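You operate a simulated robot arm through the tools that you are given. There is no shell and no other tool.

You are at the controls of a simulated robot arm. One attempt, no reset.

JOB
Tidy up: wipe the scanner glass, shut the blue cover, push the returns bin in, knob to PACK.
Fine: use the sponge and put it back. What is to be rubbed or washed off counts as gone when no trace of it is left.

The check looks at the end state, three seconds after you hand in, the way a careful person would. Anything else that was tipped, shoved, dropped, spilled or broken makes it a failure. A push-on lid holds only when it is set on centred and level and pressed home; a screw cap is set on level and turned clockwise until tight.

ROBOT AND FRAMES
A 7-joint arm with a two-finger parallel gripper, fixed in place. Base frame: the origin is at the foot of the arm, x ahead of it, y to its left, z up. Units: mm, rad, N and s.
Its first joint turns from -2.897 to 2.897 rad. Payload 4.4 kg.
Tool frame: the origin (TCP) lies between the finger pads and is the grasp point; the fingertips stand 23 mm ahead of it; z points along the fingers, y is the line along which they close. The gripper opens to 94 mm. The fingers are 38 mm wide and 10 mm thick; the gripper's body (54 by 96 mm) begins 39 mm behind the TCP.
Orientation is told as [roll, pitch, yaw] about the base's x, y, z axes, in that order, counted from this pose: with the fingers straight down and closing along the base's y, the tool's x points along the base's -x, its y along +y and its z along -z.

CONTROLS
- The arm moves only by the tool jog_arm. Its argument "rows" is a list of rows, each a list of 3 entries, a list of its own where there are three numbers: the gripper command, from -1 (shut) to 1 (fully open), values between in proportion, then the shift along the tool's x, y, z in units of 150 mm (1.0 is 150 mm), then the turn, a rotation vector about the tool's x, y, z in units of 120 degrees (1.0 is 120 degrees). In form: [[claw, [dx, dy, dz], [ax, ay, az]], ...]. A call has 1 to 20 rows; each row is the pose to reach, as a shift and turn from the pose commanded when the call began, along the tool's axes at that moment. A call with a number of a shift or a turn outside -1 to 1 is refused whole. A row lasts 0.2 s, in which the tool goes at most 50 mm and 0.15 rad; a call with a longer step from one row to the next is refused whole, and so is a gripper value outside its range. Where a pose cannot be reached the arm comes as near as it can. A force on the tool above 50 N (or 10 N above the force at the start of the call, whichever is more), or a blocked arm, ends the call early, and 0.2 s more pass. The fingers move at their own pace (about 72 mm/s each) and stop on an object; they squeeze with about 31 N. The grip force told is the motor's: it shows also when the fingers shut on nothing. Time passes only in rows, and 0.2 s behind the last, so rows that repeat a pose let the fingers close. The reply holds the time, the measured pose of the TCP, the force on the tool along the base axes, the opening and the grip force, in the units named above and with some noise, with the torque about the TCP (base axes, N m) and any sound that the robot's microphone picked up.
- Cameras (640 x 400 px; columns grow to the right, rows downward): "scene" is fixed at [226.9, -486.3, 1621.7]; the picture's right is [0.82, -0.57, 0.00], its down [-0.34, -0.49, -0.80] and it looks along [0.46, 0.66, -0.59] (base axes); focal length 358 px, centre (320, 200). "wrist" rides on the gripper at [86, 16, -75] in the tool frame; the picture's right is [-0.18, 0.98, 0.00], its down [-0.58, -0.11, -0.81] and it looks along [-0.79, -0.15, 0.59] (tool axes); focal length 243 px, centre (320, 200). There is no depth. A picture from a camera that has moved, and an enlarged one, comes with that camera's place and axes in the base frame and with its lens. The place of the scene camera against the robot may be out by one fixed shift of up to 25 mm in any direction.
- snapshot(camera): a new picture of that camera. The clock stands still meanwhile.
- enlarge(camera, box): a new picture of the part [left, top, right, bottom] of that camera's present view, enlarged. The clock stands still meanwhile.
- finish_job(): hands the job in; it is judged then, once.

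Places have to be worked out from the pictures, the camera data and where the tool is seen. Open the gripper and draw the arm clear of the work before you hand the job in, unless the task says otherwise.

The tools are called after ">>>" as a command line: name --argument value ..., lists and objects as JSON in quotes. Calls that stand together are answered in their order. jog_arm: Moves the arm, as the interface text tells. Its arguments: {"type":"object","properties":{"rows":{"type":"array"}},"required":["rows"]} The other tools are called the same way: snapshot (camera) takes a picture; enlarge (camera, box) takes an enlarged picture of a part of a camera's view; finish_job () hands the job in.

At the start:

```text
time: 0.0
position: [531.2, 470.2, 1193.6]
ee_rot: [0.001, 0.0, 0.001]
contact_force: [-0.3, 0.8, -0.6]
wrist_torque: [0.05, 0.01, 0.0]
width: 94.1
grasp_force: 0.0
```

scene: 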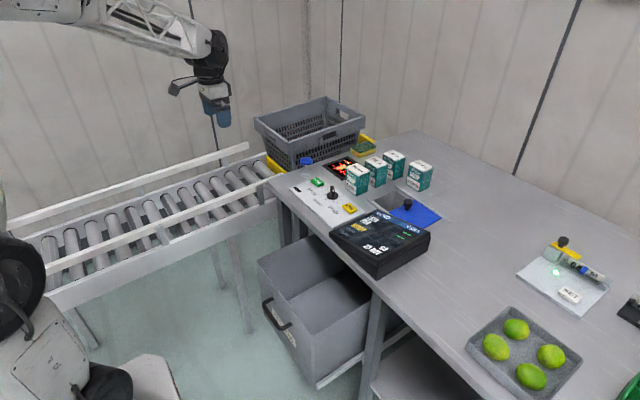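
wrist: 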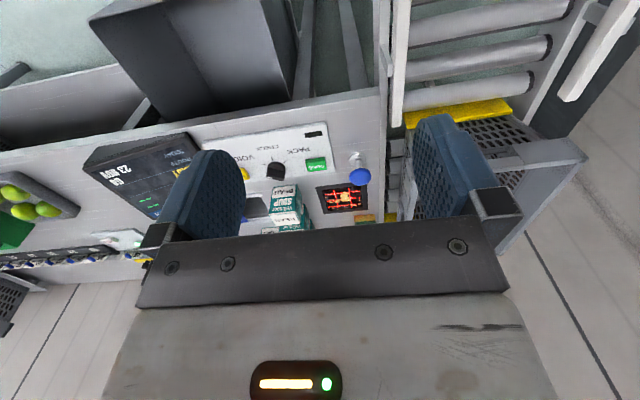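

I begin by looking closer at the work area: the scanner, knob, blue cover, bin and sponge.

>>> enlarge --camera "scene" --box '[240, 120, 460, 258]'

>>> enlarge --camera "scene" --box '[440, 210, 640, 400]'

>>> enlarge --camera "wrist" --box '[180, 90, 440, 250]'

>>> enlarge --camera "scene" --box '[240, 220, 460, 400]'

```text
2.90 times, centred on (350, 189) of scene
camera zoom: at [226.9, -486.3, 1621.7], right [0.82, -0.57, 0.0], down [-0.34, -0.49, -0.8], along [0.46, 0.66, -0.59], focal length 1037 px, centre (233, 232)
```

zoom: 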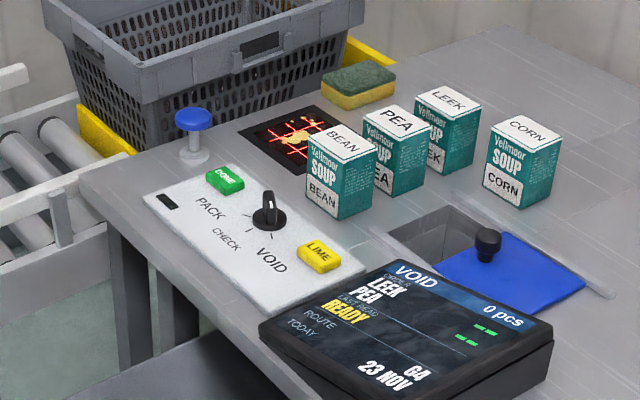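

```text
2.11 times, centred on (540, 305) of scene
camera zoom: at [226.9, -486.3, 1621.7], right [0.82, -0.57, 0.0], down [-0.34, -0.49, -0.8], along [0.46, 0.66, -0.59], focal length 753 px, centre (-143, -21)
```

zoom: 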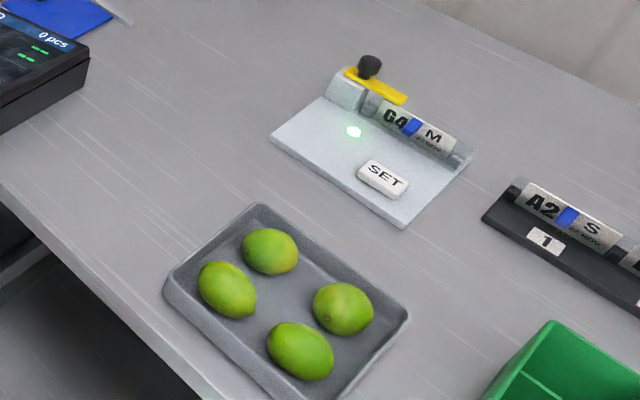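

```text
2.46 times, centred on (310, 170) of wrist
camera zoom: at [445.5, 487.2, 1269.0], right [0.18, 0.98, 0.0], down [0.58, -0.11, 0.81], along [0.79, -0.15, -0.59], focal length 597 px, centre (345, 274)
```

zoom: 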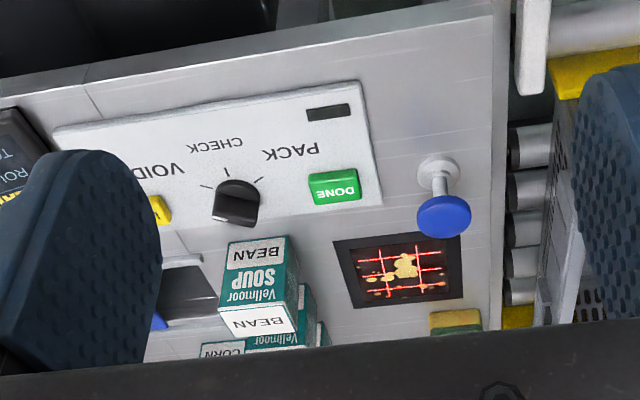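

```text
2.22 times, centred on (350, 310) of scene
camera zoom: at [226.9, -486.3, 1621.7], right [0.82, -0.57, 0.0], down [-0.34, -0.49, -0.8], along [0.46, 0.66, -0.59], focal length 795 px, centre (253, -44)
```

zoom: 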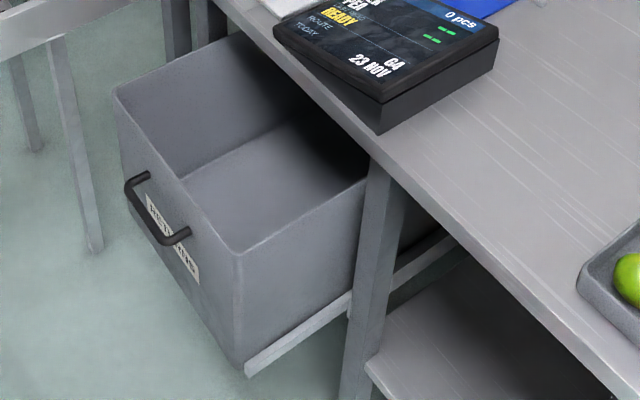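

The knob looks to be around (820, 320, ~900) from a rough triangulation of both views. I move the wrist camera lower and to the right over free air, for a closer look at the panel.

>>> jog_arm --rows '[[1, [0, -0.25, 0.15], [0, 0, 0]], [1, [0, -0.5, 0.3], [0, 0, 0]], [1, [0, -0.75, 0.45], [0, 0, 0]], [1, [0, -1.0, 0.6], [0, 0, 0]]]'

>>> snapshot --camera "wrist"

>>> snapshot --camera "scene"

```text
time: 1.0
position: [533.0, 319.9, 1105.0]
ee_rot: [0.0, 0.0, 0.003]
contact_force: [-0.3, 0.0, 0.3]
wrist_torque: [0.01, 0.02, -0.01]
width: 93.8
grasp_force: 0.1
```

```text
taken
camera wrist: at [446.1, 337.3, 1179.8], right [0.18, 0.98, 0.0], down [0.58, -0.11, 0.81], along [0.79, -0.15, -0.59], focal length 243 px, centre (320, 200)
```

wrist: 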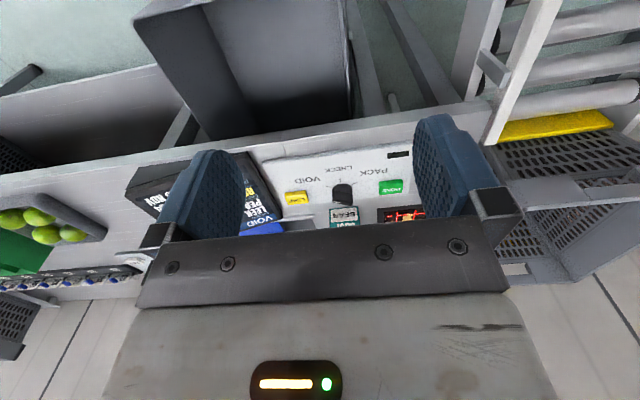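

```text
taken
```

scene: 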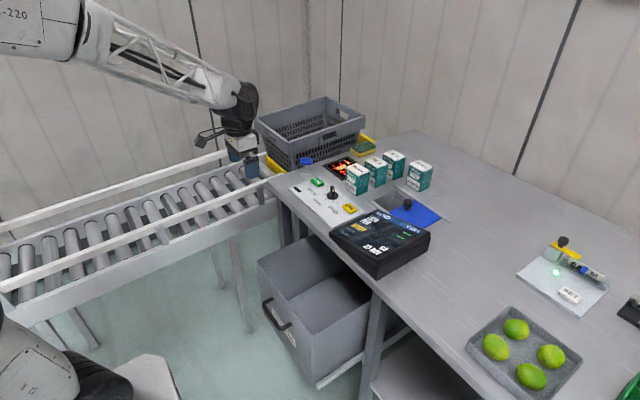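

The arm now shows in both views. I enlarge the wrist view of the panel, and the bin region, to measure from the new viewpoint.

>>> enlarge --camera "wrist" --box '[230, 120, 430, 245]'

>>> enlarge --camera "wrist" --box '[0, 0, 480, 200]'

```text
3.20 times, centred on (330, 182) of wrist
camera zoom: at [446.1, 337.3, 1179.8], right [0.18, 0.98, 0.0], down [0.58, -0.11, 0.81], along [0.79, -0.15, -0.59], focal length 776 px, centre (288, 256)
```

zoom: 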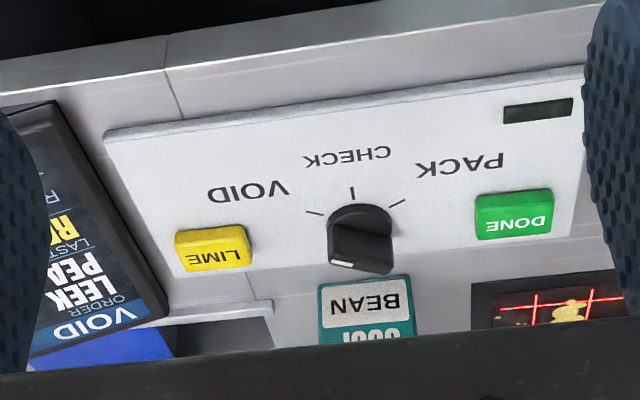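

```text
1.33 times, centred on (240, 100) of wrist
camera zoom: at [446.1, 337.3, 1179.8], right [0.18, 0.98, 0.0], down [0.58, -0.11, 0.81], along [0.79, -0.15, -0.59], focal length 324 px, centre (427, 333)
```

zoom: 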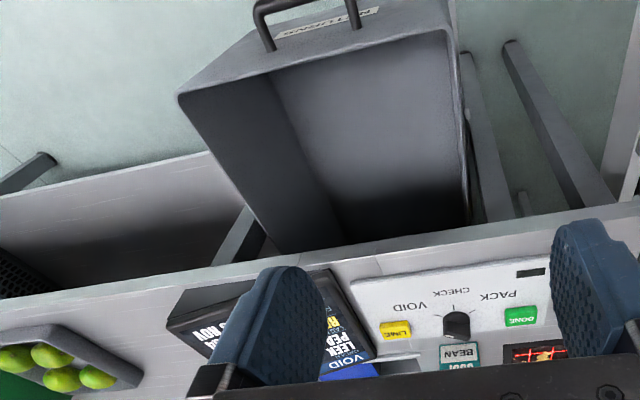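

Two wrist views triangulate the DONE button to about (831, 406, 879) and the knob to about (834, 311, 891). I enlarge the scene view strongly on the knob, cover and sponge.

>>> enlarge --camera "scene" --box '[300, 170, 372, 215]'

>>> enlarge --camera "scene" --box '[370, 170, 458, 225]'

>>> enlarge --camera "scene" --box '[290, 125, 390, 188]'

>>> enlarge --camera "wrist" --box '[310, 170, 370, 210]'

```text
8.89 times, centred on (336, 192) of scene
camera zoom: at [226.9, -486.3, 1621.7], right [0.82, -0.57, 0.0], down [-0.34, -0.49, -0.8], along [0.46, 0.66, -0.59], focal length 3180 px, centre (178, 267)
```

zoom: 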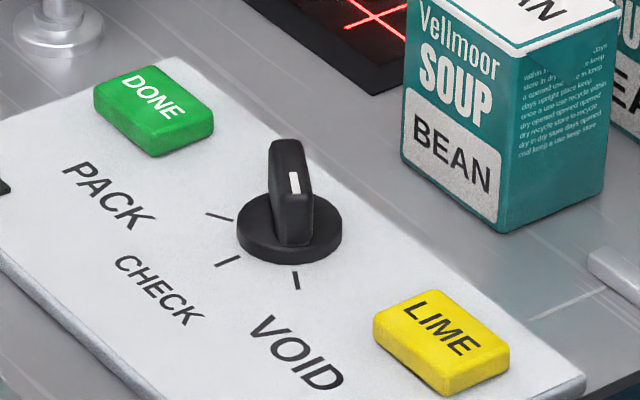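

```text
7.27 times, centred on (414, 198) of scene
camera zoom: at [226.9, -486.3, 1621.7], right [0.82, -0.57, 0.0], down [-0.34, -0.49, -0.8], along [0.46, 0.66, -0.59], focal length 2602 px, centre (-364, 218)
```

zoom: 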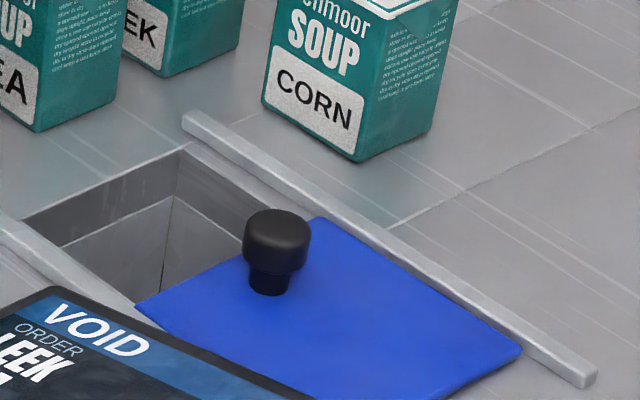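

```text
6.35 times, centred on (340, 156) of scene
camera zoom: at [226.9, -486.3, 1621.7], right [0.82, -0.57, 0.0], down [-0.34, -0.49, -0.8], along [0.46, 0.66, -0.59], focal length 2271 px, centre (193, 476)
```

zoom: 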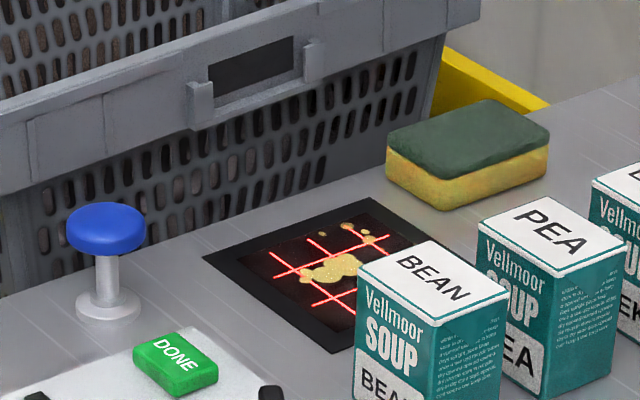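

```text
10.00 times, centred on (340, 190) of wrist
camera zoom: at [446.1, 337.3, 1179.8], right [0.18, 0.98, 0.0], down [0.58, -0.11, 0.81], along [0.79, -0.15, -0.59], focal length 2426 px, centre (120, 300)
```

zoom: 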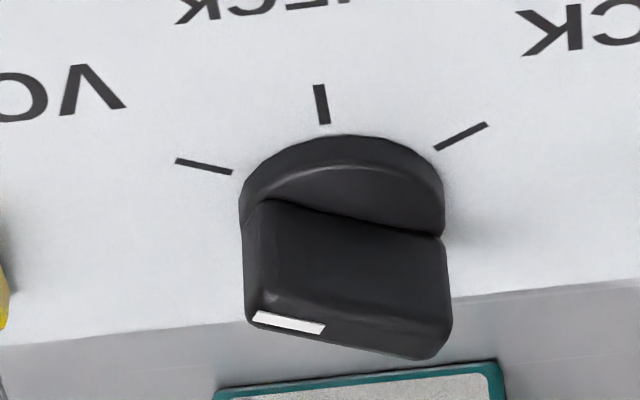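

The white mark shows the knob stands at VOID; PACK is 120° clockwise (seen from above) through CHECK. The scanner seems near (985, 448) and the sponge even further, so I move forward at safe height to look at them closely.

>>> jog_arm --rows '[[1, [-0.2, 0.17, 0], [0, 0, 0]], [1, [-0.4, 0.34, 0], [0, 0, 0]], [1, [-0.6, 0.51, 0], [0, 0, 0]], [1, [-0.8, 0.68, 0], [0, 0, 0]], [1, [-1.0, 0.85, 0], [0, 0, 0]]]'

>>> snapshot --camera "wrist"

>>> snapshot --camera "scene"

```text
time: 2.2
position: [679.7, 448.5, 1105.7]
ee_rot: [0.001, 0.001, -0.002]
contact_force: [-0.2, -1.0, 0.1]
wrist_torque: [0.01, -0.01, -0.01]
width: 94.0
grasp_force: 0.1
```

```text
taken
camera wrist: at [593.0, 465.5, 1180.3], right [0.18, 0.98, 0.0], down [0.58, -0.11, 0.81], along [0.79, -0.15, -0.59], focal length 243 px, centre (320, 200)
```

wrist: 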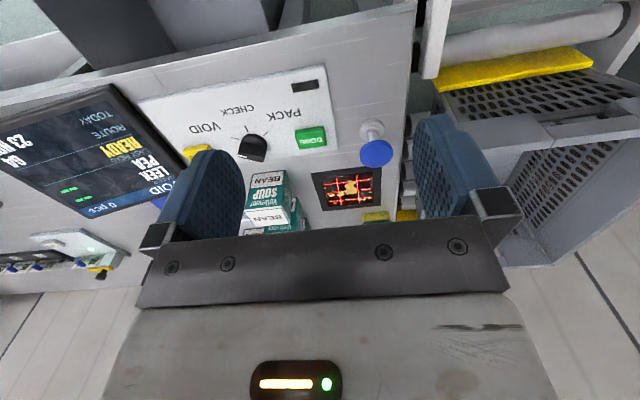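

```text
taken
```

scene: 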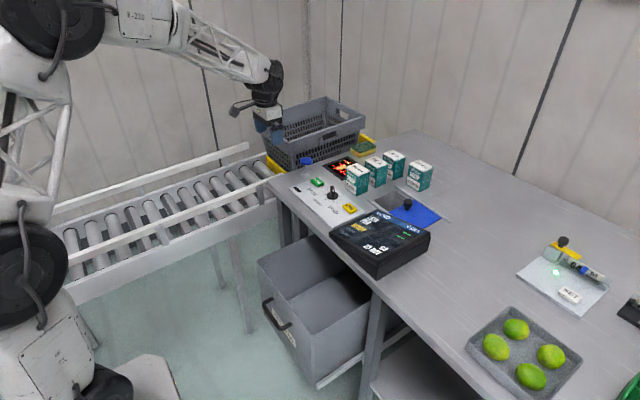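

The scanner centre is confirmed near (985, 449, 866). I move further forward and a little up (over the panel, well above everything) to see the sponge, and to test the reach.

>>> jog_arm --rows '[[1, [-0.2, 0.0, -0.08], [0, 0, 0]], [1, [-0.4, 0, -0.16], [0, 0, 0]], [1, [-0.6, 0, -0.24], [0, 0, 0]], [1, [-0.8, 0, -0.3], [0, 0, 0]], [1, [-1.0, 0, -0.3], [0, 0, 0]]]'

>>> snapshot --camera "wrist"

>>> enlarge --camera "wrist" --box '[180, 60, 460, 235]'

```text
time: 3.4
position: [832.0, 448.4, 1149.2]
ee_rot: [0.0, 0.001, 0.0]
contact_force: [0.0, -0.8, 0.4]
wrist_torque: [0.03, 0.02, -0.03]
width: 93.8
grasp_force: 0.0
```

```text
taken
camera wrist: at [745.0, 464.7, 1224.6], right [0.18, 0.98, 0.0], down [0.58, -0.11, 0.81], along [0.79, -0.15, -0.59], focal length 243 px, centre (320, 200)
```

wrist: 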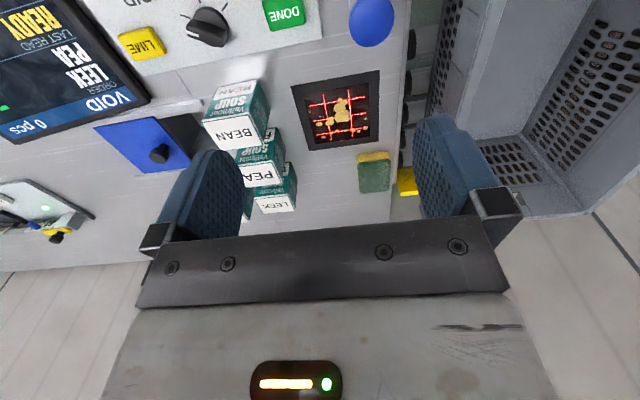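

```text
2.29 times, centred on (320, 148) of wrist
camera zoom: at [745.0, 464.7, 1224.6], right [0.18, 0.98, 0.0], down [0.58, -0.11, 0.81], along [0.79, -0.15, -0.59], focal length 555 px, centre (320, 320)
```

zoom: 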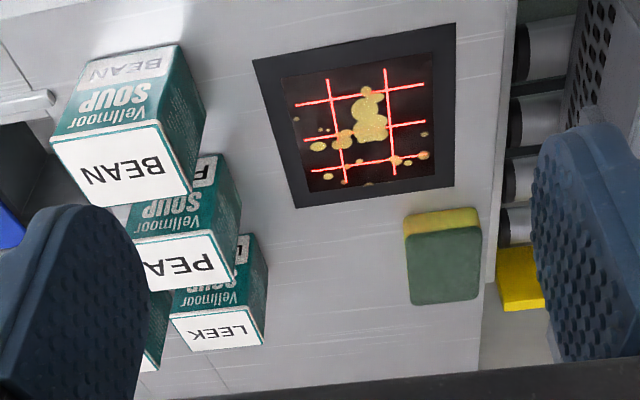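

In this view the scanner is 133 mm square centred near (995, 451), the sponge spans about x 1085–1183, y 474–540, z 866–891. That is far out, so I test how far the arm reaches with the tool down at this safe height.

>>> jog_arm --rows '[[1, [-0.2, 0.0, 0], [0, 0, 0]], [1, [-0.4, 0, 0], [0, 0, 0]], [1, [-0.6, 0, 0], [0, 0, 0]], [1, [-0.8, 0, 0], [0, 0, 0]], [1, [-1.0, 0, 0], [0, 0, 0]]]'

>>> enlarge --camera "wrist" --box '[180, 0, 460, 235]'

>>> snapshot --camera "scene"

```text
time: 4.6
position: [983.1, 447.0, 1148.9]
ee_rot: [0.0, -0.001, 0.002]
contact_force: [-0.4, 0.4, 0.3]
wrist_torque: [-0.02, 0.0, -0.01]
width: 94.0
grasp_force: 0.1
```

```text
1.70 times, centred on (320, 118) of wrist
camera zoom: at [897.0, 464.1, 1224.2], right [0.18, 0.98, 0.0], down [0.58, -0.11, 0.81], along [0.79, -0.15, -0.59], focal length 413 px, centre (320, 340)
```

zoom: 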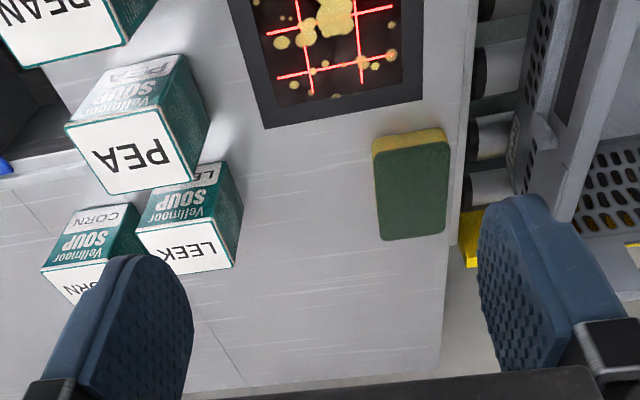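

```text
taken
```

scene: 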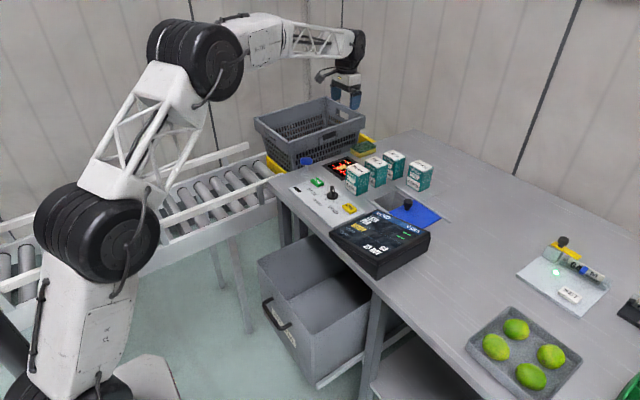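

The arm reached (983, 447, 1149) with the tool down and the elbow is still well bent. I test further out above the sponge at the same height.

>>> jog_arm --rows '[[1, [-0.2, 0.07, 0], [0, 0, 0]], [1, [-0.4, 0.14, 0], [0, 0, 0]], [1, [-0.6, 0.21, 0], [0, 0, 0]], [1, [-0.8, 0.28, 0], [0, 0, 0]], [1, [-1.0, 0.35, 0], [0, 0, 0]]]'

>>> snapshot --camera "wrist"

>>> snapshot --camera "scene"

```text
time: 5.8
position: [1131.2, 502.5, 1145.1]
ee_rot: [-0.002, 0.004, 0.0]
contact_force: [0.9, 0.5, -2.0]
wrist_torque: [-0.02, 0.01, -0.01]
width: 94.0
grasp_force: 0.0
```

```text
taken
camera wrist: at [1045.1, 519.3, 1220.2], right [0.18, 0.98, 0.0], down [0.58, -0.11, 0.8], along [0.79, -0.15, -0.59], focal length 243 px, centre (320, 200)
```

wrist: 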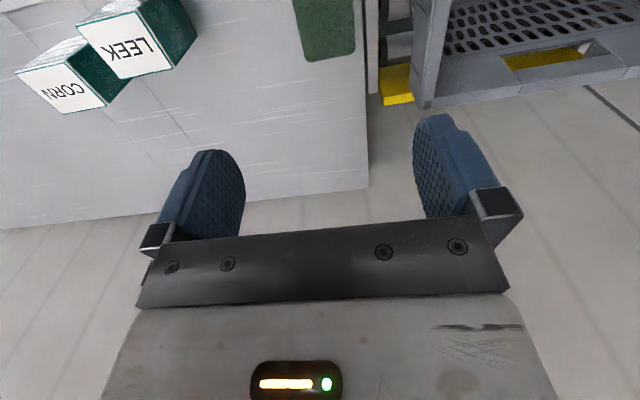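

```text
taken
```

scene: 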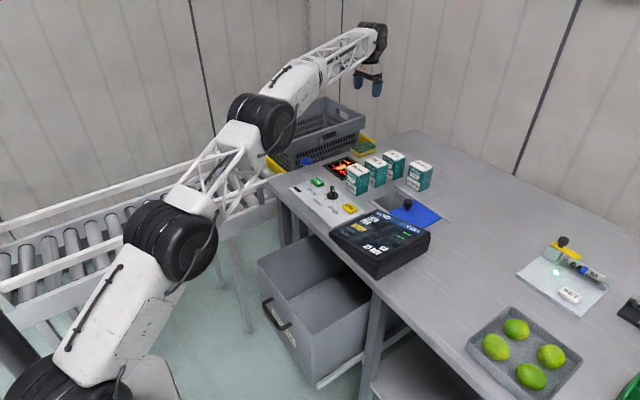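

The arm reaches over the sponge at this height (nearly stretched, but lower down it should be easier). Before descending I check the crate's rim and yellow part beside the sponge, from both cameras.

>>> enlarge --camera "wrist" --box '[280, 0, 640, 225]'

>>> enlarge --camera "scene" --box '[240, 20, 440, 180]'

```text
1.78 times, centred on (460, 112) of wrist
camera zoom: at [1045.1, 519.3, 1220.2], right [0.18, 0.98, 0.0], down [0.58, -0.11, 0.8], along [0.79, -0.15, -0.59], focal length 431 px, centre (71, 356)
```

zoom: 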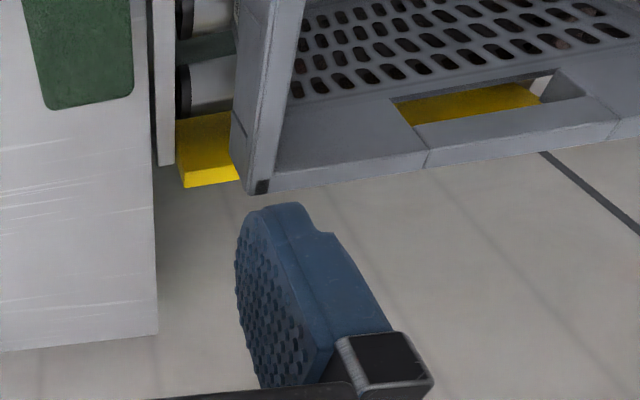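

```text
2.50 times, centred on (340, 100) of scene
camera zoom: at [226.9, -486.3, 1621.7], right [0.82, -0.57, 0.0], down [-0.34, -0.49, -0.8], along [0.46, 0.66, -0.59], focal length 894 px, centre (270, 450)
```

zoom: 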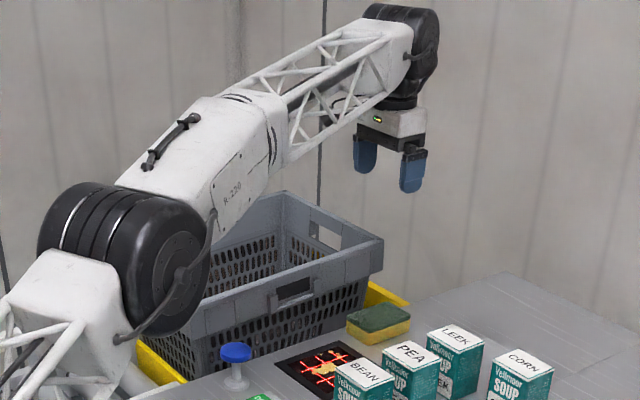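

The crate rim corner triangulates to about (1224, 602, 970) and its low edge stays at y > 565, the yellow strip is below table level at y > 567, so the sponge is free to approach. I descend above the sponge in a first stage and check.

>>> jog_arm --rows '[[1, [0, 0, 0.25], [0, 0, 0]], [1, [-0.02, 0.02, 0.5], [0, 0, 0]], [1, [-0.033, 0.027, 0.75], [0, 0, 0]], [1, [-0.033, 0.027, 1.0], [0, 0, 0]], [1, [-0.033, 0.027, 1.0], [0, 0, 0]]]'

>>> snapshot --camera "wrist"

>>> enlarge --camera "scene" --box '[280, 80, 440, 180]'

```text
time: 7.0
position: [1136.8, 507.1, 996.5]
ee_rot: [-0.001, 0.001, -0.001]
contact_force: [0.0, -0.1, 0.2]
wrist_torque: [0.0, -0.02, 0.02]
width: 94.1
grasp_force: 0.0
```

```text
taken
camera wrist: at [1050.1, 523.7, 1071.0], right [0.18, 0.98, 0.0], down [0.58, -0.11, 0.81], along [0.79, -0.15, -0.59], focal length 243 px, centre (320, 200)
```

wrist: 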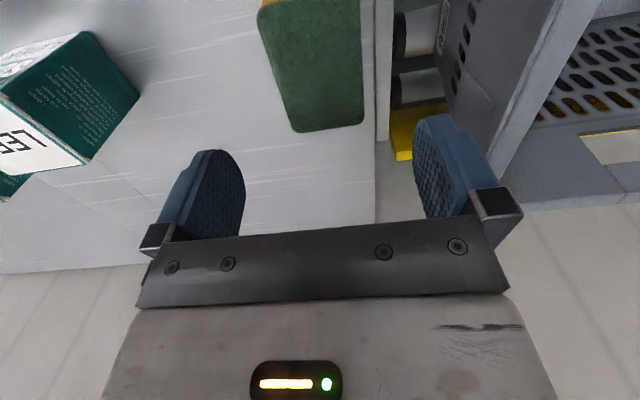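

```text
4.00 times, centred on (360, 130) of scene
camera zoom: at [226.9, -486.3, 1621.7], right [0.82, -0.57, 0.0], down [-0.34, -0.49, -0.8], along [0.46, 0.66, -0.59], focal length 1431 px, centre (160, 480)
```

zoom: 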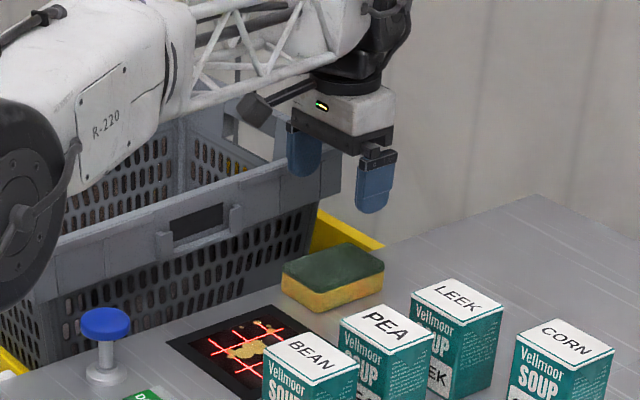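

The tool is centred over the sponge (centre ≈ (1138, 507)) and the arm is clear of the crate. I lower to grip height, fingertips about 8 mm above the table.

>>> jog_arm --rows '[[1, [-0.005, 0, 0.2], [0, 0, 0]], [1, [-0.007, 0, 0.38], [0, 0, 0]], [1, [-0.007, 0, 0.53], [0, 0, 0]], [1, [-0.007, 0, 0.62], [0, 0, 0]], [1, [-0.007, 0, 0.663], [0, 0, 0]], [1, [-0.007, 0, 0.663], [0, 0, 0]]]'

>>> enlarge --camera "scene" --box '[320, 90, 440, 165]'

>>> snapshot --camera "wrist"

```text
time: 8.4
position: [1138.3, 505.4, 899.6]
ee_rot: [0.001, 0.0, 0.0]
contact_force: [-0.2, 0.5, -0.4]
wrist_torque: [-0.01, 0.0, 0.02]
width: 94.0
grasp_force: 0.1
```

```text
5.33 times, centred on (380, 128) of scene
camera zoom: at [226.9, -486.3, 1621.7], right [0.82, -0.57, 0.0], down [-0.34, -0.49, -0.8], along [0.46, 0.66, -0.59], focal length 1908 px, centre (0, 587)
```

zoom: 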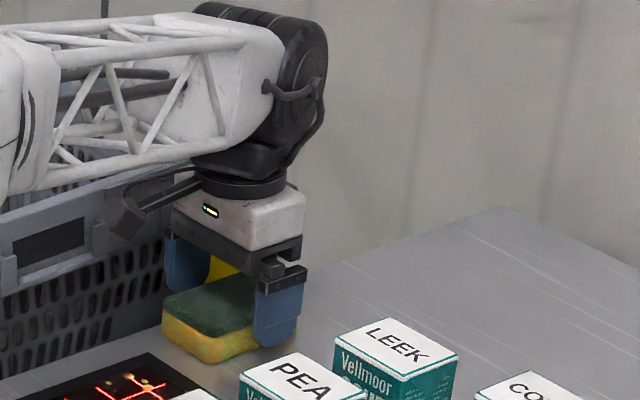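

```text
taken
camera wrist: at [1052.0, 522.2, 974.2], right [0.18, 0.98, 0.0], down [0.58, -0.11, 0.81], along [0.79, -0.15, -0.59], focal length 243 px, centre (320, 200)
```

wrist: 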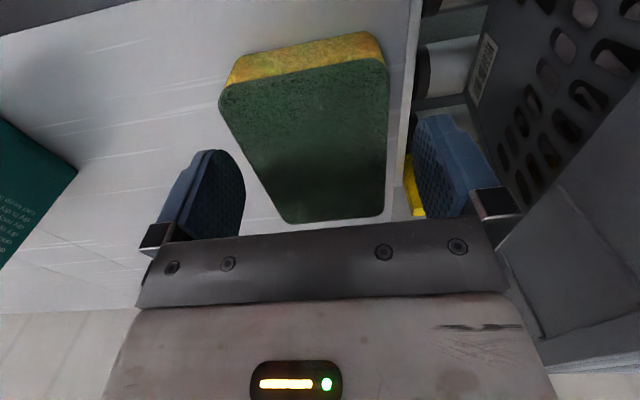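

The sponge sits centred between the fingers (y ≈ 479–535). I lower 3 mm more and close on it.

>>> jog_arm --rows '[[1, [0, 0.007, 0.02], [0, 0, 0]], [-1, [0, 0.007, 0.02], [0, 0, 0]], [-1, [0, 0.007, 0.02], [0, 0, 0]], [-1, [0, 0.007, 0.02], [0, 0, 0]], [-1, [0, 0.007, 0.02], [0, 0, 0]], [-1, [0, 0.007, 0.02], [0, 0, 0]]]'

>>> snapshot --camera "wrist"

```text
time: 9.8
position: [1139.5, 506.3, 896.8]
ee_rot: [0.0, 0.0, -0.001]
contact_force: [-0.2, 0.3, -0.3]
wrist_torque: [0.0, 0.02, -0.01]
width: 63.2
grasp_force: 31.3
```

```text
taken
camera wrist: at [1052.0, 523.1, 971.2], right [0.18, 0.98, 0.0], down [0.58, -0.11, 0.81], along [0.79, -0.15, -0.59], focal length 243 px, centre (320, 200)
```

wrist: 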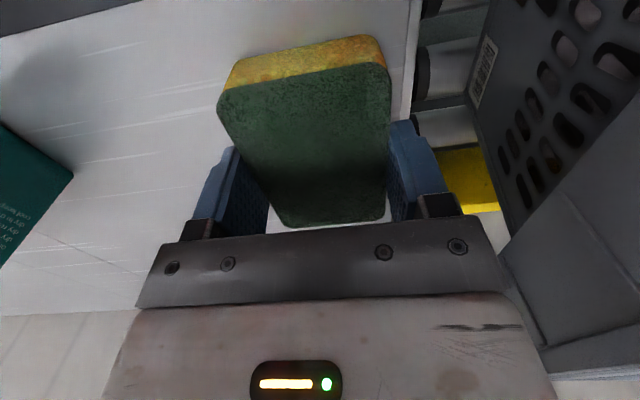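

The sponge is gripped (63 mm wide, 31 N). I lift it 60 mm and check it hangs level.

>>> jog_arm --rows '[[-1, [0, 0, -0.1], [0, 0, 0]], [-1, [0, 0, -0.25], [0, 0, 0]], [-1, [0, 0, -0.4], [0, 0, 0]], [-1, [0, 0, -0.4], [0, 0, 0]]]'

>>> enlarge --camera "scene" --box '[280, 90, 440, 190]'

```text
time: 10.8
position: [1139.6, 507.4, 956.9]
ee_rot: [0.001, 0.001, 0.001]
contact_force: [0.2, 0.0, -0.1]
wrist_torque: [0.02, 0.0, -0.04]
width: 63.4
grasp_force: 31.3
```

```text
4.00 times, centred on (360, 140) of scene
camera zoom: at [226.9, -486.3, 1621.7], right [0.82, -0.57, 0.0], down [-0.34, -0.49, -0.8], along [0.46, 0.66, -0.59], focal length 1431 px, centre (160, 440)
```

zoom: 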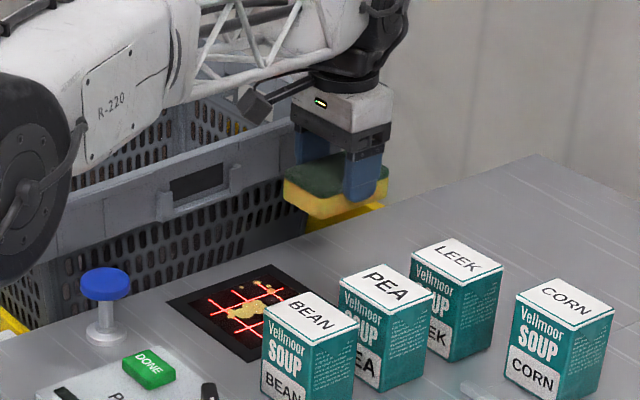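

The sponge hangs level. I carry it above the scanner glass (glass ≈ x 944–1046, y 400–502), starting at the low-y side.

>>> jog_arm --rows '[[-1, [0.25, -0.125, 0], [0, 0, 0]], [-1, [0.5, -0.25, 0], [0, 0, 0]], [-1, [0.75, -0.375, 0], [0, 0, 0]], [-1, [0.964, -0.5, 0.0], [0, 0, 0]], [-1, [0.964, -0.5, 0.2], [0, 0, 0]], [-1, [0.964, -0.5, 0.3], [0, 0, 0]]]'

>>> snapshot --camera "wrist"

>>> enlarge --camera "scene" --box '[280, 90, 440, 190]'

```text
time: 12.2
position: [992.5, 432.1, 911.4]
ee_rot: [0.0, 0.0, -0.001]
contact_force: [-0.2, -0.1, 0.5]
wrist_torque: [0.02, 0.01, -0.01]
width: 63.1
grasp_force: 30.6
```

```text
taken
camera wrist: at [906.6, 448.5, 987.0], right [0.18, 0.98, 0.0], down [0.58, -0.11, 0.81], along [0.79, -0.15, -0.59], focal length 243 px, centre (320, 200)
```

wrist: 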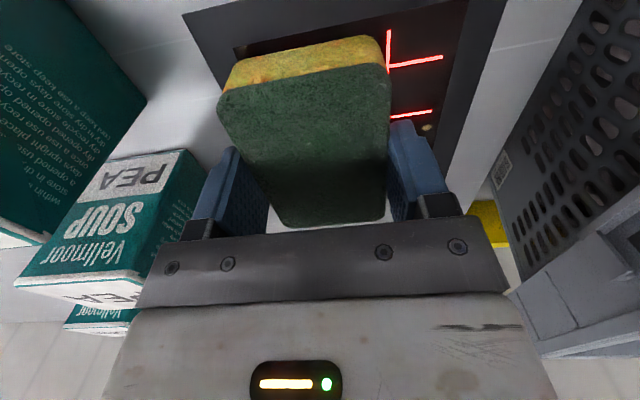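

```text
4.00 times, centred on (360, 140) of scene
camera zoom: at [226.9, -486.3, 1621.7], right [0.82, -0.57, 0.0], down [-0.34, -0.49, -0.8], along [0.46, 0.66, -0.59], focal length 1431 px, centre (160, 440)
```

zoom: 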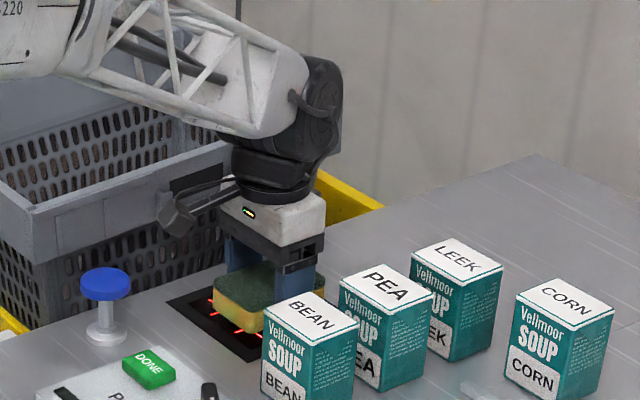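

Sponge is above the low-y part of the glass. I lower gently until it touches.

>>> jog_arm --rows '[[-1, [0, 0, 0.05], [0, 0, 0]], [-1, [0, 0, 0.08], [0, 0, 0]], [-1, [0, 0, 0.095], [0, 0, 0]], [-1, [0, 0, 0.105], [0, 0, 0]]]'

```text
time: 13.2
position: [993.8, 432.4, 896.5]
ee_rot: [0.001, 0.001, 0.0]
contact_force: [0.1, -0.8, 0.1]
wrist_torque: [0.01, 0.0, 0.0]
width: 63.4
grasp_force: 30.9
```

No contact force yet at 896.5. I go down a little further in small steps.

>>> jog_arm --rows '[[-1, [0, 0, 0.01], [0, 0, 0]], [-1, [0, 0, 0.02], [0, 0, 0]], [-1, [0, 0, 0.025], [0, 0, 0]]]'

```text
time: 14.0
position: [994.0, 431.1, 895.0]
ee_rot: [0.002, -0.002, 0.0]
contact_force: [1.0, 1.4, 27.2]
wrist_torque: [-0.07, 0.38, -0.01]
width: 63.6
grasp_force: 31.7
```

The sponge is on the glass with 27 N. I ease off slightly and wipe in slow strokes over the whole glass.

>>> jog_arm --rows '[[-1, [0, -0.02, -0.008], [0, 0, 0]], [-1, [0, 0.1, -0.008], [0, 0, 0]], [-1, [0, 0.2, -0.008], [0, 0, 0]], [-1, [0, 0.3, -0.008], [0, 0, 0]], [-1, [-0.1, 0.3, -0.008], [0, 0, 0]], [-1, [-0.1, 0.2, -0.008], [0, 0, 0]], [-1, [-0.1, 0.1, -0.008], [0, 0, 0]], [-1, [-0.1, 0, -0.008], [0, 0, 0]], [-1, [-0.1, -0.02, -0.008], [0, 0, 0]], [-1, [0.0, -0.02, -0.008], [0, 0, 0]], [-1, [0.06, -0.02, -0.008], [0, 0, 0]], [-1, [0.06, 0.1, -0.008], [0, 0, 0]], [-1, [0.06, 0.2, -0.008], [0, 0, 0]], [-1, [0.06, 0.3, -0.008], [0, 0, 0]], [-1, [0, 0.3, -0.008], [0, 0, 0]], [-1, [0, 0.2, -0.008], [0, 0, 0]], [-1, [0, 0.1, -0.008], [0, 0, 0]], [-1, [0, 0, -0.008], [0, 0, 0]]]'

>>> snapshot --camera "wrist"

>>> enlarge --camera "scene" --box '[280, 120, 400, 195]'

```text
time: 14.7
position: [994.9, 445.1, 896.7]
ee_rot: [-0.001, -0.004, 0.0]
contact_force: [-0.7, 0.2, 4.8]
wrist_torque: [0.04, 0.04, 0.03]
width: 63.4
grasp_force: 31.5
stopped in row 3: the force on the tool passed its limit at 53 N (the readings are from after the stop); the commanded pose is now the measured one
```

```text
taken
camera wrist: at [907.9, 462.4, 970.4], right [0.18, 0.98, 0.0], down [0.58, -0.11, 0.81], along [0.79, -0.15, -0.59], focal length 243 px, centre (320, 200)
```

wrist: 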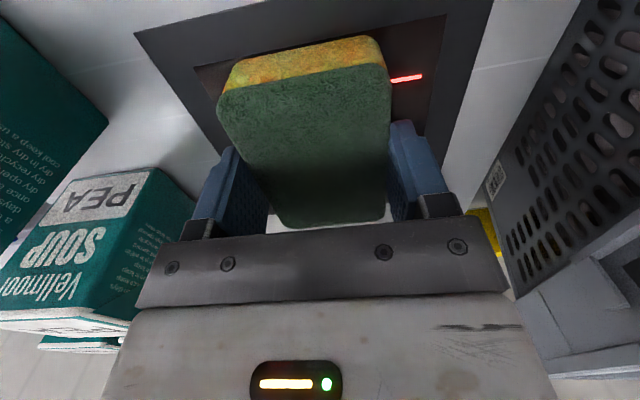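

```text
5.33 times, centred on (340, 158) of scene
camera zoom: at [226.9, -486.3, 1621.7], right [0.82, -0.57, 0.0], down [-0.34, -0.49, -0.8], along [0.46, 0.66, -0.59], focal length 1908 px, centre (213, 427)
```

zoom: 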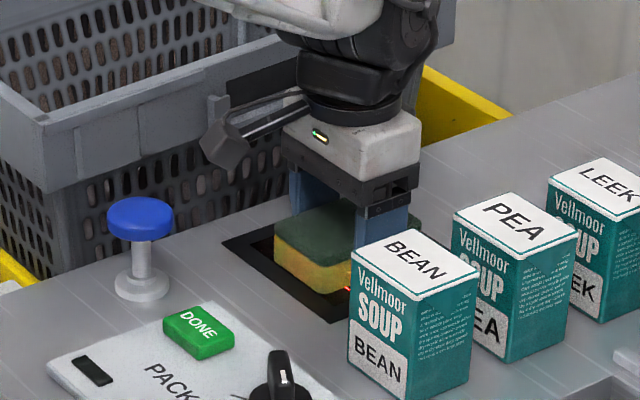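

The stroke stopped on a force spike; now the contact is a light 5 N. I continue with light pressure and slower strokes.

>>> jog_arm --rows '[[-1, [0, 0.05, 0.0], [0, 0, 0]], [-1, [0, 0.1, 0.0], [0, 0, 0]], [-1, [0, 0.15, 0.0], [0, 0, 0]], [-1, [0, 0.2, 0.0], [0, 0, 0]], [-1, [-0.05, 0.2, 0.0], [0, 0, 0]], [-1, [-0.1, 0.2, 0.0], [0, 0, 0]], [-1, [-0.1, 0.13, 0.0], [0, 0, 0]], [-1, [-0.1, 0.06, 0.0], [0, 0, 0]], [-1, [-0.1, 0, 0.0], [0, 0, 0]], [-1, [-0.1, -0.06, 0.0], [0, 0, 0]], [-1, [-0.1, -0.11, 0.0], [0, 0, 0]], [-1, [-0.05, -0.11, 0.0], [0, 0, 0]], [-1, [0, -0.11, 0.0], [0, 0, 0]], [-1, [0.06, -0.11, 0.0], [0, 0, 0]], [-1, [0.06, -0.05, 0.0], [0, 0, 0]], [-1, [0.06, 0.0, 0.0], [0, 0, 0]], [-1, [0.06, 0.07, 0.0], [0, 0, 0]], [-1, [0.06, 0.14, 0.0], [0, 0, 0]], [-1, [0.06, 0.2, 0.0], [0, 0, 0]], [-1, [0, 0.2, 0.0], [0, 0, 0]]]'

>>> snapshot --camera "wrist"

>>> enlarge --camera "scene" --box '[280, 120, 400, 195]'

```text
time: 18.9
position: [993.6, 477.5, 894.5]
ee_rot: [0.001, -0.001, 0.002]
contact_force: [-9.1, 6.0, 15.0]
wrist_torque: [0.26, 0.26, 0.07]
width: 63.6
grasp_force: 31.3
```

```text
taken
camera wrist: at [907.0, 494.5, 969.7], right [0.18, 0.98, 0.0], down [0.58, -0.11, 0.81], along [0.79, -0.15, -0.59], focal length 243 px, centre (320, 200)
```

wrist: 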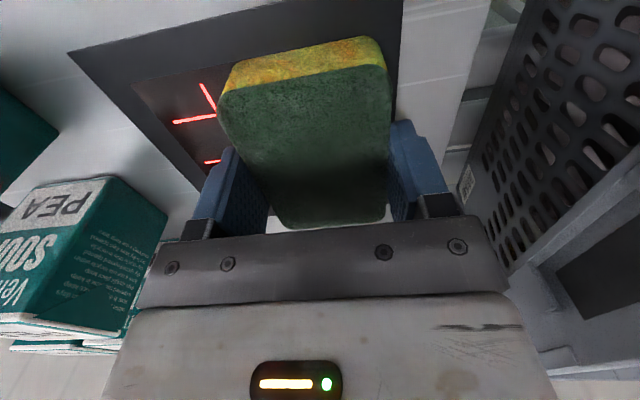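

```text
5.33 times, centred on (340, 158) of scene
camera zoom: at [226.9, -486.3, 1621.7], right [0.82, -0.57, 0.0], down [-0.34, -0.49, -0.8], along [0.46, 0.66, -0.59], focal length 1908 px, centre (213, 427)
```

zoom: 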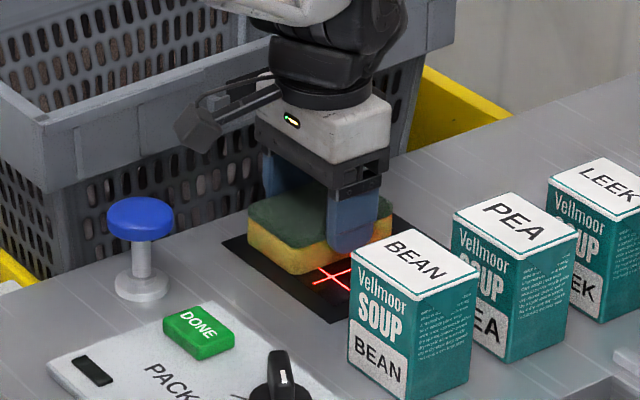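

The uncovered part of the glass looks clean. I make a second pass back over the whole glass, then lift to inspect.

>>> jog_arm --rows '[[-1, [0, -0.06, 0.0], [0, 0, 0]], [-1, [0, -0.12, 0.0], [0, 0, 0]], [-1, [0, -0.18, 0.0], [0, 0, 0]], [-1, [0, -0.25, 0.0], [0, 0, 0]], [-1, [0, -0.32, 0.0], [0, 0, 0]], [-1, [-0.05, -0.32, 0.0], [0, 0, 0]], [-1, [-0.1, -0.32, 0.0], [0, 0, 0]], [-1, [-0.1, -0.24, 0.0], [0, 0, 0]], [-1, [-0.1, -0.16, 0.0], [0, 0, 0]], [-1, [-0.1, -0.08, 0.0], [0, 0, 0]], [-1, [-0.1, 0, 0.0], [0, 0, 0]], [-1, [-0.03, 0, 0.0], [0, 0, 0]], [-1, [0.05, 0, 0.0], [0, 0, 0]], [-1, [0.05, -0.08, 0.0], [0, 0, 0]], [-1, [0.05, -0.16, 0.0], [0, 0, 0]], [-1, [0.05, -0.24, 0.0], [0, 0, 0]], [-1, [0.05, -0.31, 0.0], [0, 0, 0]], [-1, [0, -0.31, 0.0], [0, 0, 0]]]'

```text
time: 22.7
position: [994.8, 428.7, 896.0]
ee_rot: [-0.004, -0.001, 0.001]
contact_force: [-1.2, 0.3, 0.2]
wrist_torque: [0.03, -0.03, 0.01]
width: 63.5
grasp_force: 31.2
```

At the low-y end the pressure had vanished, so I press slightly deeper and repeat strokes over the low-y half.

>>> jog_arm --rows '[[-1, [0, 0, 0.006], [0, 0, 0]], [-1, [0, 0, 0.01], [0, 0, 0]]]'

```text
time: 23.3
position: [994.9, 427.7, 895.4]
ee_rot: [0.001, -0.004, -0.001]
contact_force: [-1.0, -1.1, 10.2]
wrist_torque: [-0.03, 0.12, 0.0]
width: 63.3
grasp_force: 31.0
```

Contact is 10 N here. I repeat strokes in x and y over the low-y and middle parts.

>>> jog_arm --rows '[[-1, [-0.05, 0, 0.0], [0, 0, 0]], [-1, [-0.1, 0, 0.0], [0, 0, 0]], [-1, [-0.05, 0, 0.0], [0, 0, 0]], [-1, [0, 0, 0.0], [0, 0, 0]], [-1, [0.05, 0, 0.0], [0, 0, 0]], [-1, [0.05, 0.06, 0.0], [0, 0, 0]], [-1, [0, 0.06, 0.0], [0, 0, 0]], [-1, [-0.05, 0.06, 0.0], [0, 0, 0]], [-1, [-0.1, 0.06, 0.0], [0, 0, 0]], [-1, [-0.1, 0.12, 0.0], [0, 0, 0]], [-1, [-0.05, 0.12, 0.0], [0, 0, 0]], [-1, [0, 0.12, 0.0], [0, 0, 0]], [-1, [0.05, 0.12, 0.0], [0, 0, 0]], [-1, [0.05, 0.2, 0.0], [0, 0, 0]], [-1, [0, 0.2, 0], [0, 0, 0]], [-1, [-0.05, 0.2, 0], [0, 0, 0]], [-1, [-0.1, 0.2, 0], [0, 0, 0]], [-1, [-0.05, 0.14, 0], [0, 0, 0]], [-1, [0, 0.08, 0], [0, 0, 0]], [-1, [0, 0.0, 0], [0, 0, 0]]]'

```text
time: 27.5
position: [992.8, 430.2, 894.0]
ee_rot: [-0.001, -0.001, -0.001]
contact_force: [-1.3, 12.7, 19.6]
wrist_torque: [0.41, 0.03, 0.02]
width: 63.5
grasp_force: 31.0
```

Good contact all along. Now I lift straight up and look at the glass.

>>> jog_arm --rows '[[-1, [0, 0, -0.08], [0, 0, 0]], [-1, [0, 0, -0.3], [0, 0, 0]], [-1, [0, 0, -0.45], [0, 0, 0]], [-1, [-0.25, 0.13, -0.45], [0, 0, 0]], [-1, [-0.5, 0.26, -0.45], [0, 0, 0]], [-1, [-0.75, 0.39, -0.45], [0, 0, 0]], [-1, [-0.97, 0.51, -0.45], [0, 0, 0]], [-1, [-0.97, 0.51, -0.45], [0, 0, 0]]]'

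>>> enlarge --camera "scene" --box '[310, 145, 374, 185]'

>>> snapshot --camera "wrist"

```text
time: 29.3
position: [1141.0, 506.6, 962.9]
ee_rot: [0.001, -0.001, 0.0]
contact_force: [-0.6, 0.3, -0.8]
wrist_torque: [0.01, 0.01, 0.02]
width: 63.7
grasp_force: 30.7
```

```text
10.00 times, centred on (342, 165) of scene
camera zoom: at [226.9, -486.3, 1621.7], right [0.82, -0.57, 0.0], down [-0.34, -0.49, -0.8], along [0.46, 0.66, -0.59], focal length 3577 px, centre (100, 550)
```

zoom: 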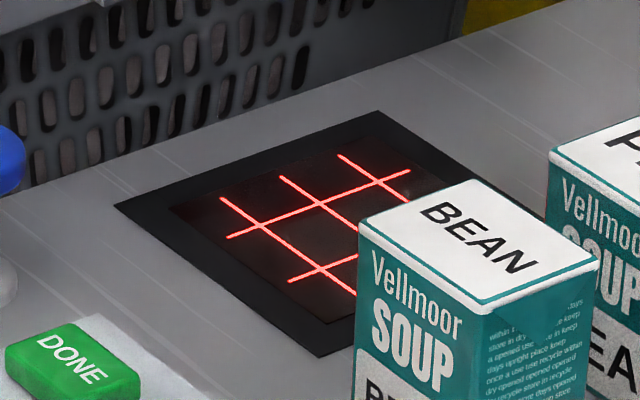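

```text
taken
camera wrist: at [1054.7, 523.6, 1037.8], right [0.18, 0.98, 0.0], down [0.58, -0.11, 0.81], along [0.79, -0.15, -0.59], focal length 243 px, centre (320, 200)
```

wrist: 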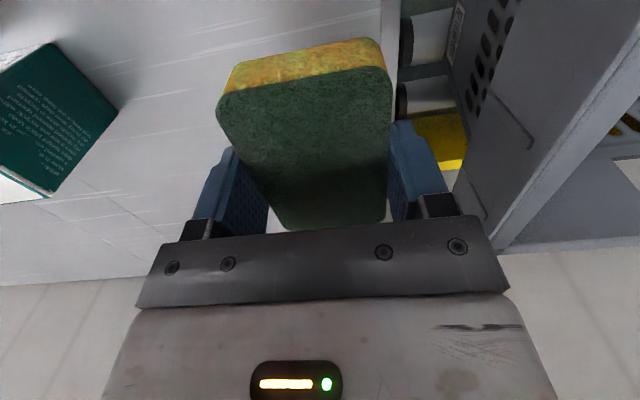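

The visible glass is clean (part is hidden behind BEAN; I'll check that after). The sponge is unshifted in the grip, so I lower it back to its original spot.

>>> jog_arm --rows '[[-1, [0.007, 0, 0.15], [0, 0, 0]], [-1, [0.007, 0, 0.3], [0, 0, 0]], [-1, [0.007, 0, 0.38], [0, 0, 0]], [-1, [0.007, 0, 0.42], [0, 0, 0]], [-1, [0.007, 0, 0.433], [0, 0, 0]], [-1, [0.007, 0, 0.433], [0, 0, 0]]]'

```text
time: 30.7
position: [1140.5, 507.3, 896.5]
ee_rot: [-0.001, -0.002, 0.001]
contact_force: [-0.5, 1.4, 0.0]
wrist_torque: [-0.01, 0.04, -0.01]
width: 63.6
grasp_force: 31.1
```

At pickup height without contact; I go down about 1 mm more to feel the table.

>>> jog_arm --rows '[[-1, [0, 0, 0.006], [0, 0, 0]], [-1, [0, 0, 0.006], [0, 0, 0]]]'

```text
time: 31.3
position: [1138.8, 507.2, 896.3]
ee_rot: [0.003, -0.002, 0.0]
contact_force: [-0.6, -0.2, -0.1]
wrist_torque: [0.0, 0.0, 0.01]
width: 63.6
grasp_force: 31.1
```

Still no contact; another millimetre.

>>> jog_arm --rows '[[-1, [0, 0, 0.005], [0, 0, 0]], [-1, [0, 0, 0.008], [0, 0, 0]]]'

```text
time: 31.9
position: [1138.5, 505.5, 896.1]
ee_rot: [0.001, -0.002, 0.0]
contact_force: [0.1, 0.3, 0.4]
wrist_torque: [0.05, -0.02, 0.0]
width: 63.6
grasp_force: 31.2
```

The height equals the pickup height within noise, so the sponge is on the table to within a millimetre. I release, let the fingers open, then rise straight up.

>>> jog_arm --rows '[[0.7, [0, 0, 0], [0, 0, 0]], [0.7, [0, 0, 0], [0, 0, 0]], [0.7, [0, 0, 0], [0, 0, 0]], [0.7, [0, 0, -0.1], [0, 0, 0]], [0.7, [0, 0, -0.3], [0, 0, 0]], [0.7, [0, 0, -0.6], [0, 0, 0]], [0.7, [0, 0, -0.9], [0, 0, 0]], [0.7, [0, 0, -1.0], [0, 0, 0]]]'

>>> enlarge --camera "scene" --box '[300, 90, 440, 190]'

>>> snapshot --camera "wrist"

```text
time: 33.7
position: [1137.3, 506.4, 1044.3]
ee_rot: [-0.001, -0.002, 0.001]
contact_force: [0.8, 0.0, -0.1]
wrist_torque: [0.01, -0.02, 0.0]
width: 79.8
grasp_force: 0.0
```

```text
4.00 times, centred on (370, 140) of scene
camera zoom: at [226.9, -486.3, 1621.7], right [0.82, -0.57, 0.0], down [-0.34, -0.49, -0.8], along [0.46, 0.66, -0.59], focal length 1431 px, centre (120, 440)
```

zoom: 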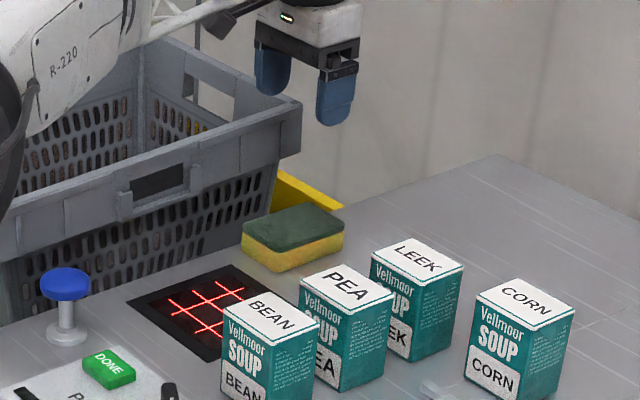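

```text
taken
camera wrist: at [1050.5, 522.2, 1119.0], right [0.18, 0.98, 0.0], down [0.58, -0.11, 0.81], along [0.79, -0.15, -0.59], focal length 243 px, centre (320, 200)
```

wrist: 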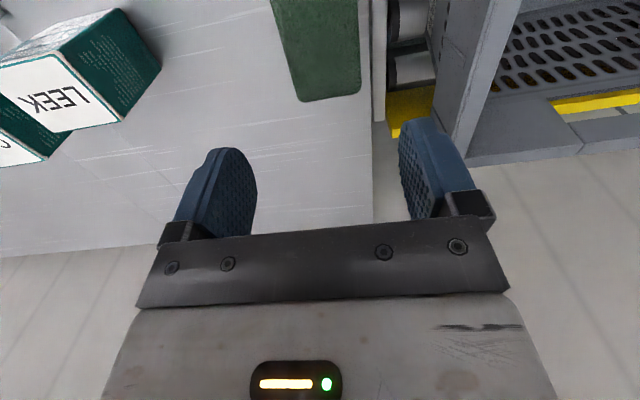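

The sponge lies back in its place. I draw back at a safe height to the earlier viewpoint to inspect the whole glass.

>>> jog_arm --rows '[[0.7, [0.15, -0.06, -0.2], [0, 0, 0]], [0.7, [0.35, -0.13, -0.4], [0, 0, 0]], [0.7, [0.6, -0.22, -0.55], [0, 0, 0]], [0.7, [0.8, -0.3, -0.67], [0, 0, 0]], [0.7, [1.0, -0.37, -0.67], [0, 0, 0]]]'

>>> jog_arm --rows '[[0.7, [0.25, 0, 0], [0, 0, 0]], [0.7, [0.5, 0, 0], [0, 0, 0]], [0.7, [0.75, 0, 0], [0, 0, 0]], [0.7, [1.0, 0, 0], [0, 0, 0]]]'

>>> enlarge --camera "wrist" --box '[280, 60, 392, 130]'

>>> snapshot --camera "wrist"

```text
time: 34.9
position: [987.3, 450.4, 1141.1]
ee_rot: [-0.003, -0.002, -0.001]
contact_force: [-0.9, -0.4, -0.3]
wrist_torque: [0.02, 0.0, -0.03]
width: 79.9
grasp_force: 0.1
```

```text
time: 35.9
position: [837.5, 450.4, 1141.9]
ee_rot: [-0.002, -0.001, 0.001]
contact_force: [-0.7, 0.0, -0.4]
wrist_torque: [-0.05, -0.02, -0.02]
width: 79.9
grasp_force: 0.0
```

```text
5.71 times, centred on (336, 95) of wrist
camera zoom: at [751.0, 466.7, 1215.6], right [0.18, 0.98, 0.0], down [0.58, -0.11, 0.81], along [0.79, -0.15, -0.59], focal length 1386 px, centre (229, 800)
```

zoom: 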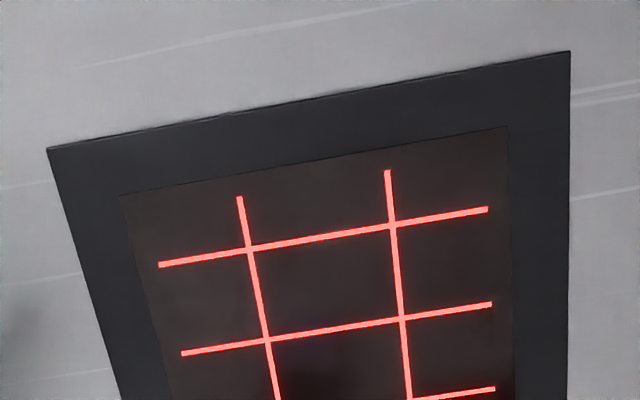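

```text
taken
camera wrist: at [751.0, 466.7, 1215.6], right [0.18, 0.98, 0.0], down [0.58, -0.11, 0.81], along [0.79, -0.15, -0.59], focal length 243 px, centre (320, 200)
```

wrist: 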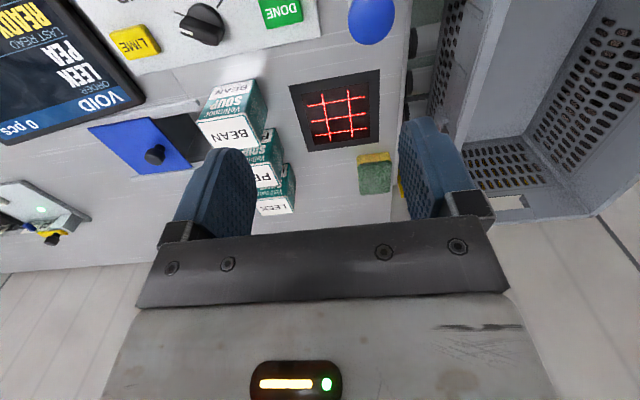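

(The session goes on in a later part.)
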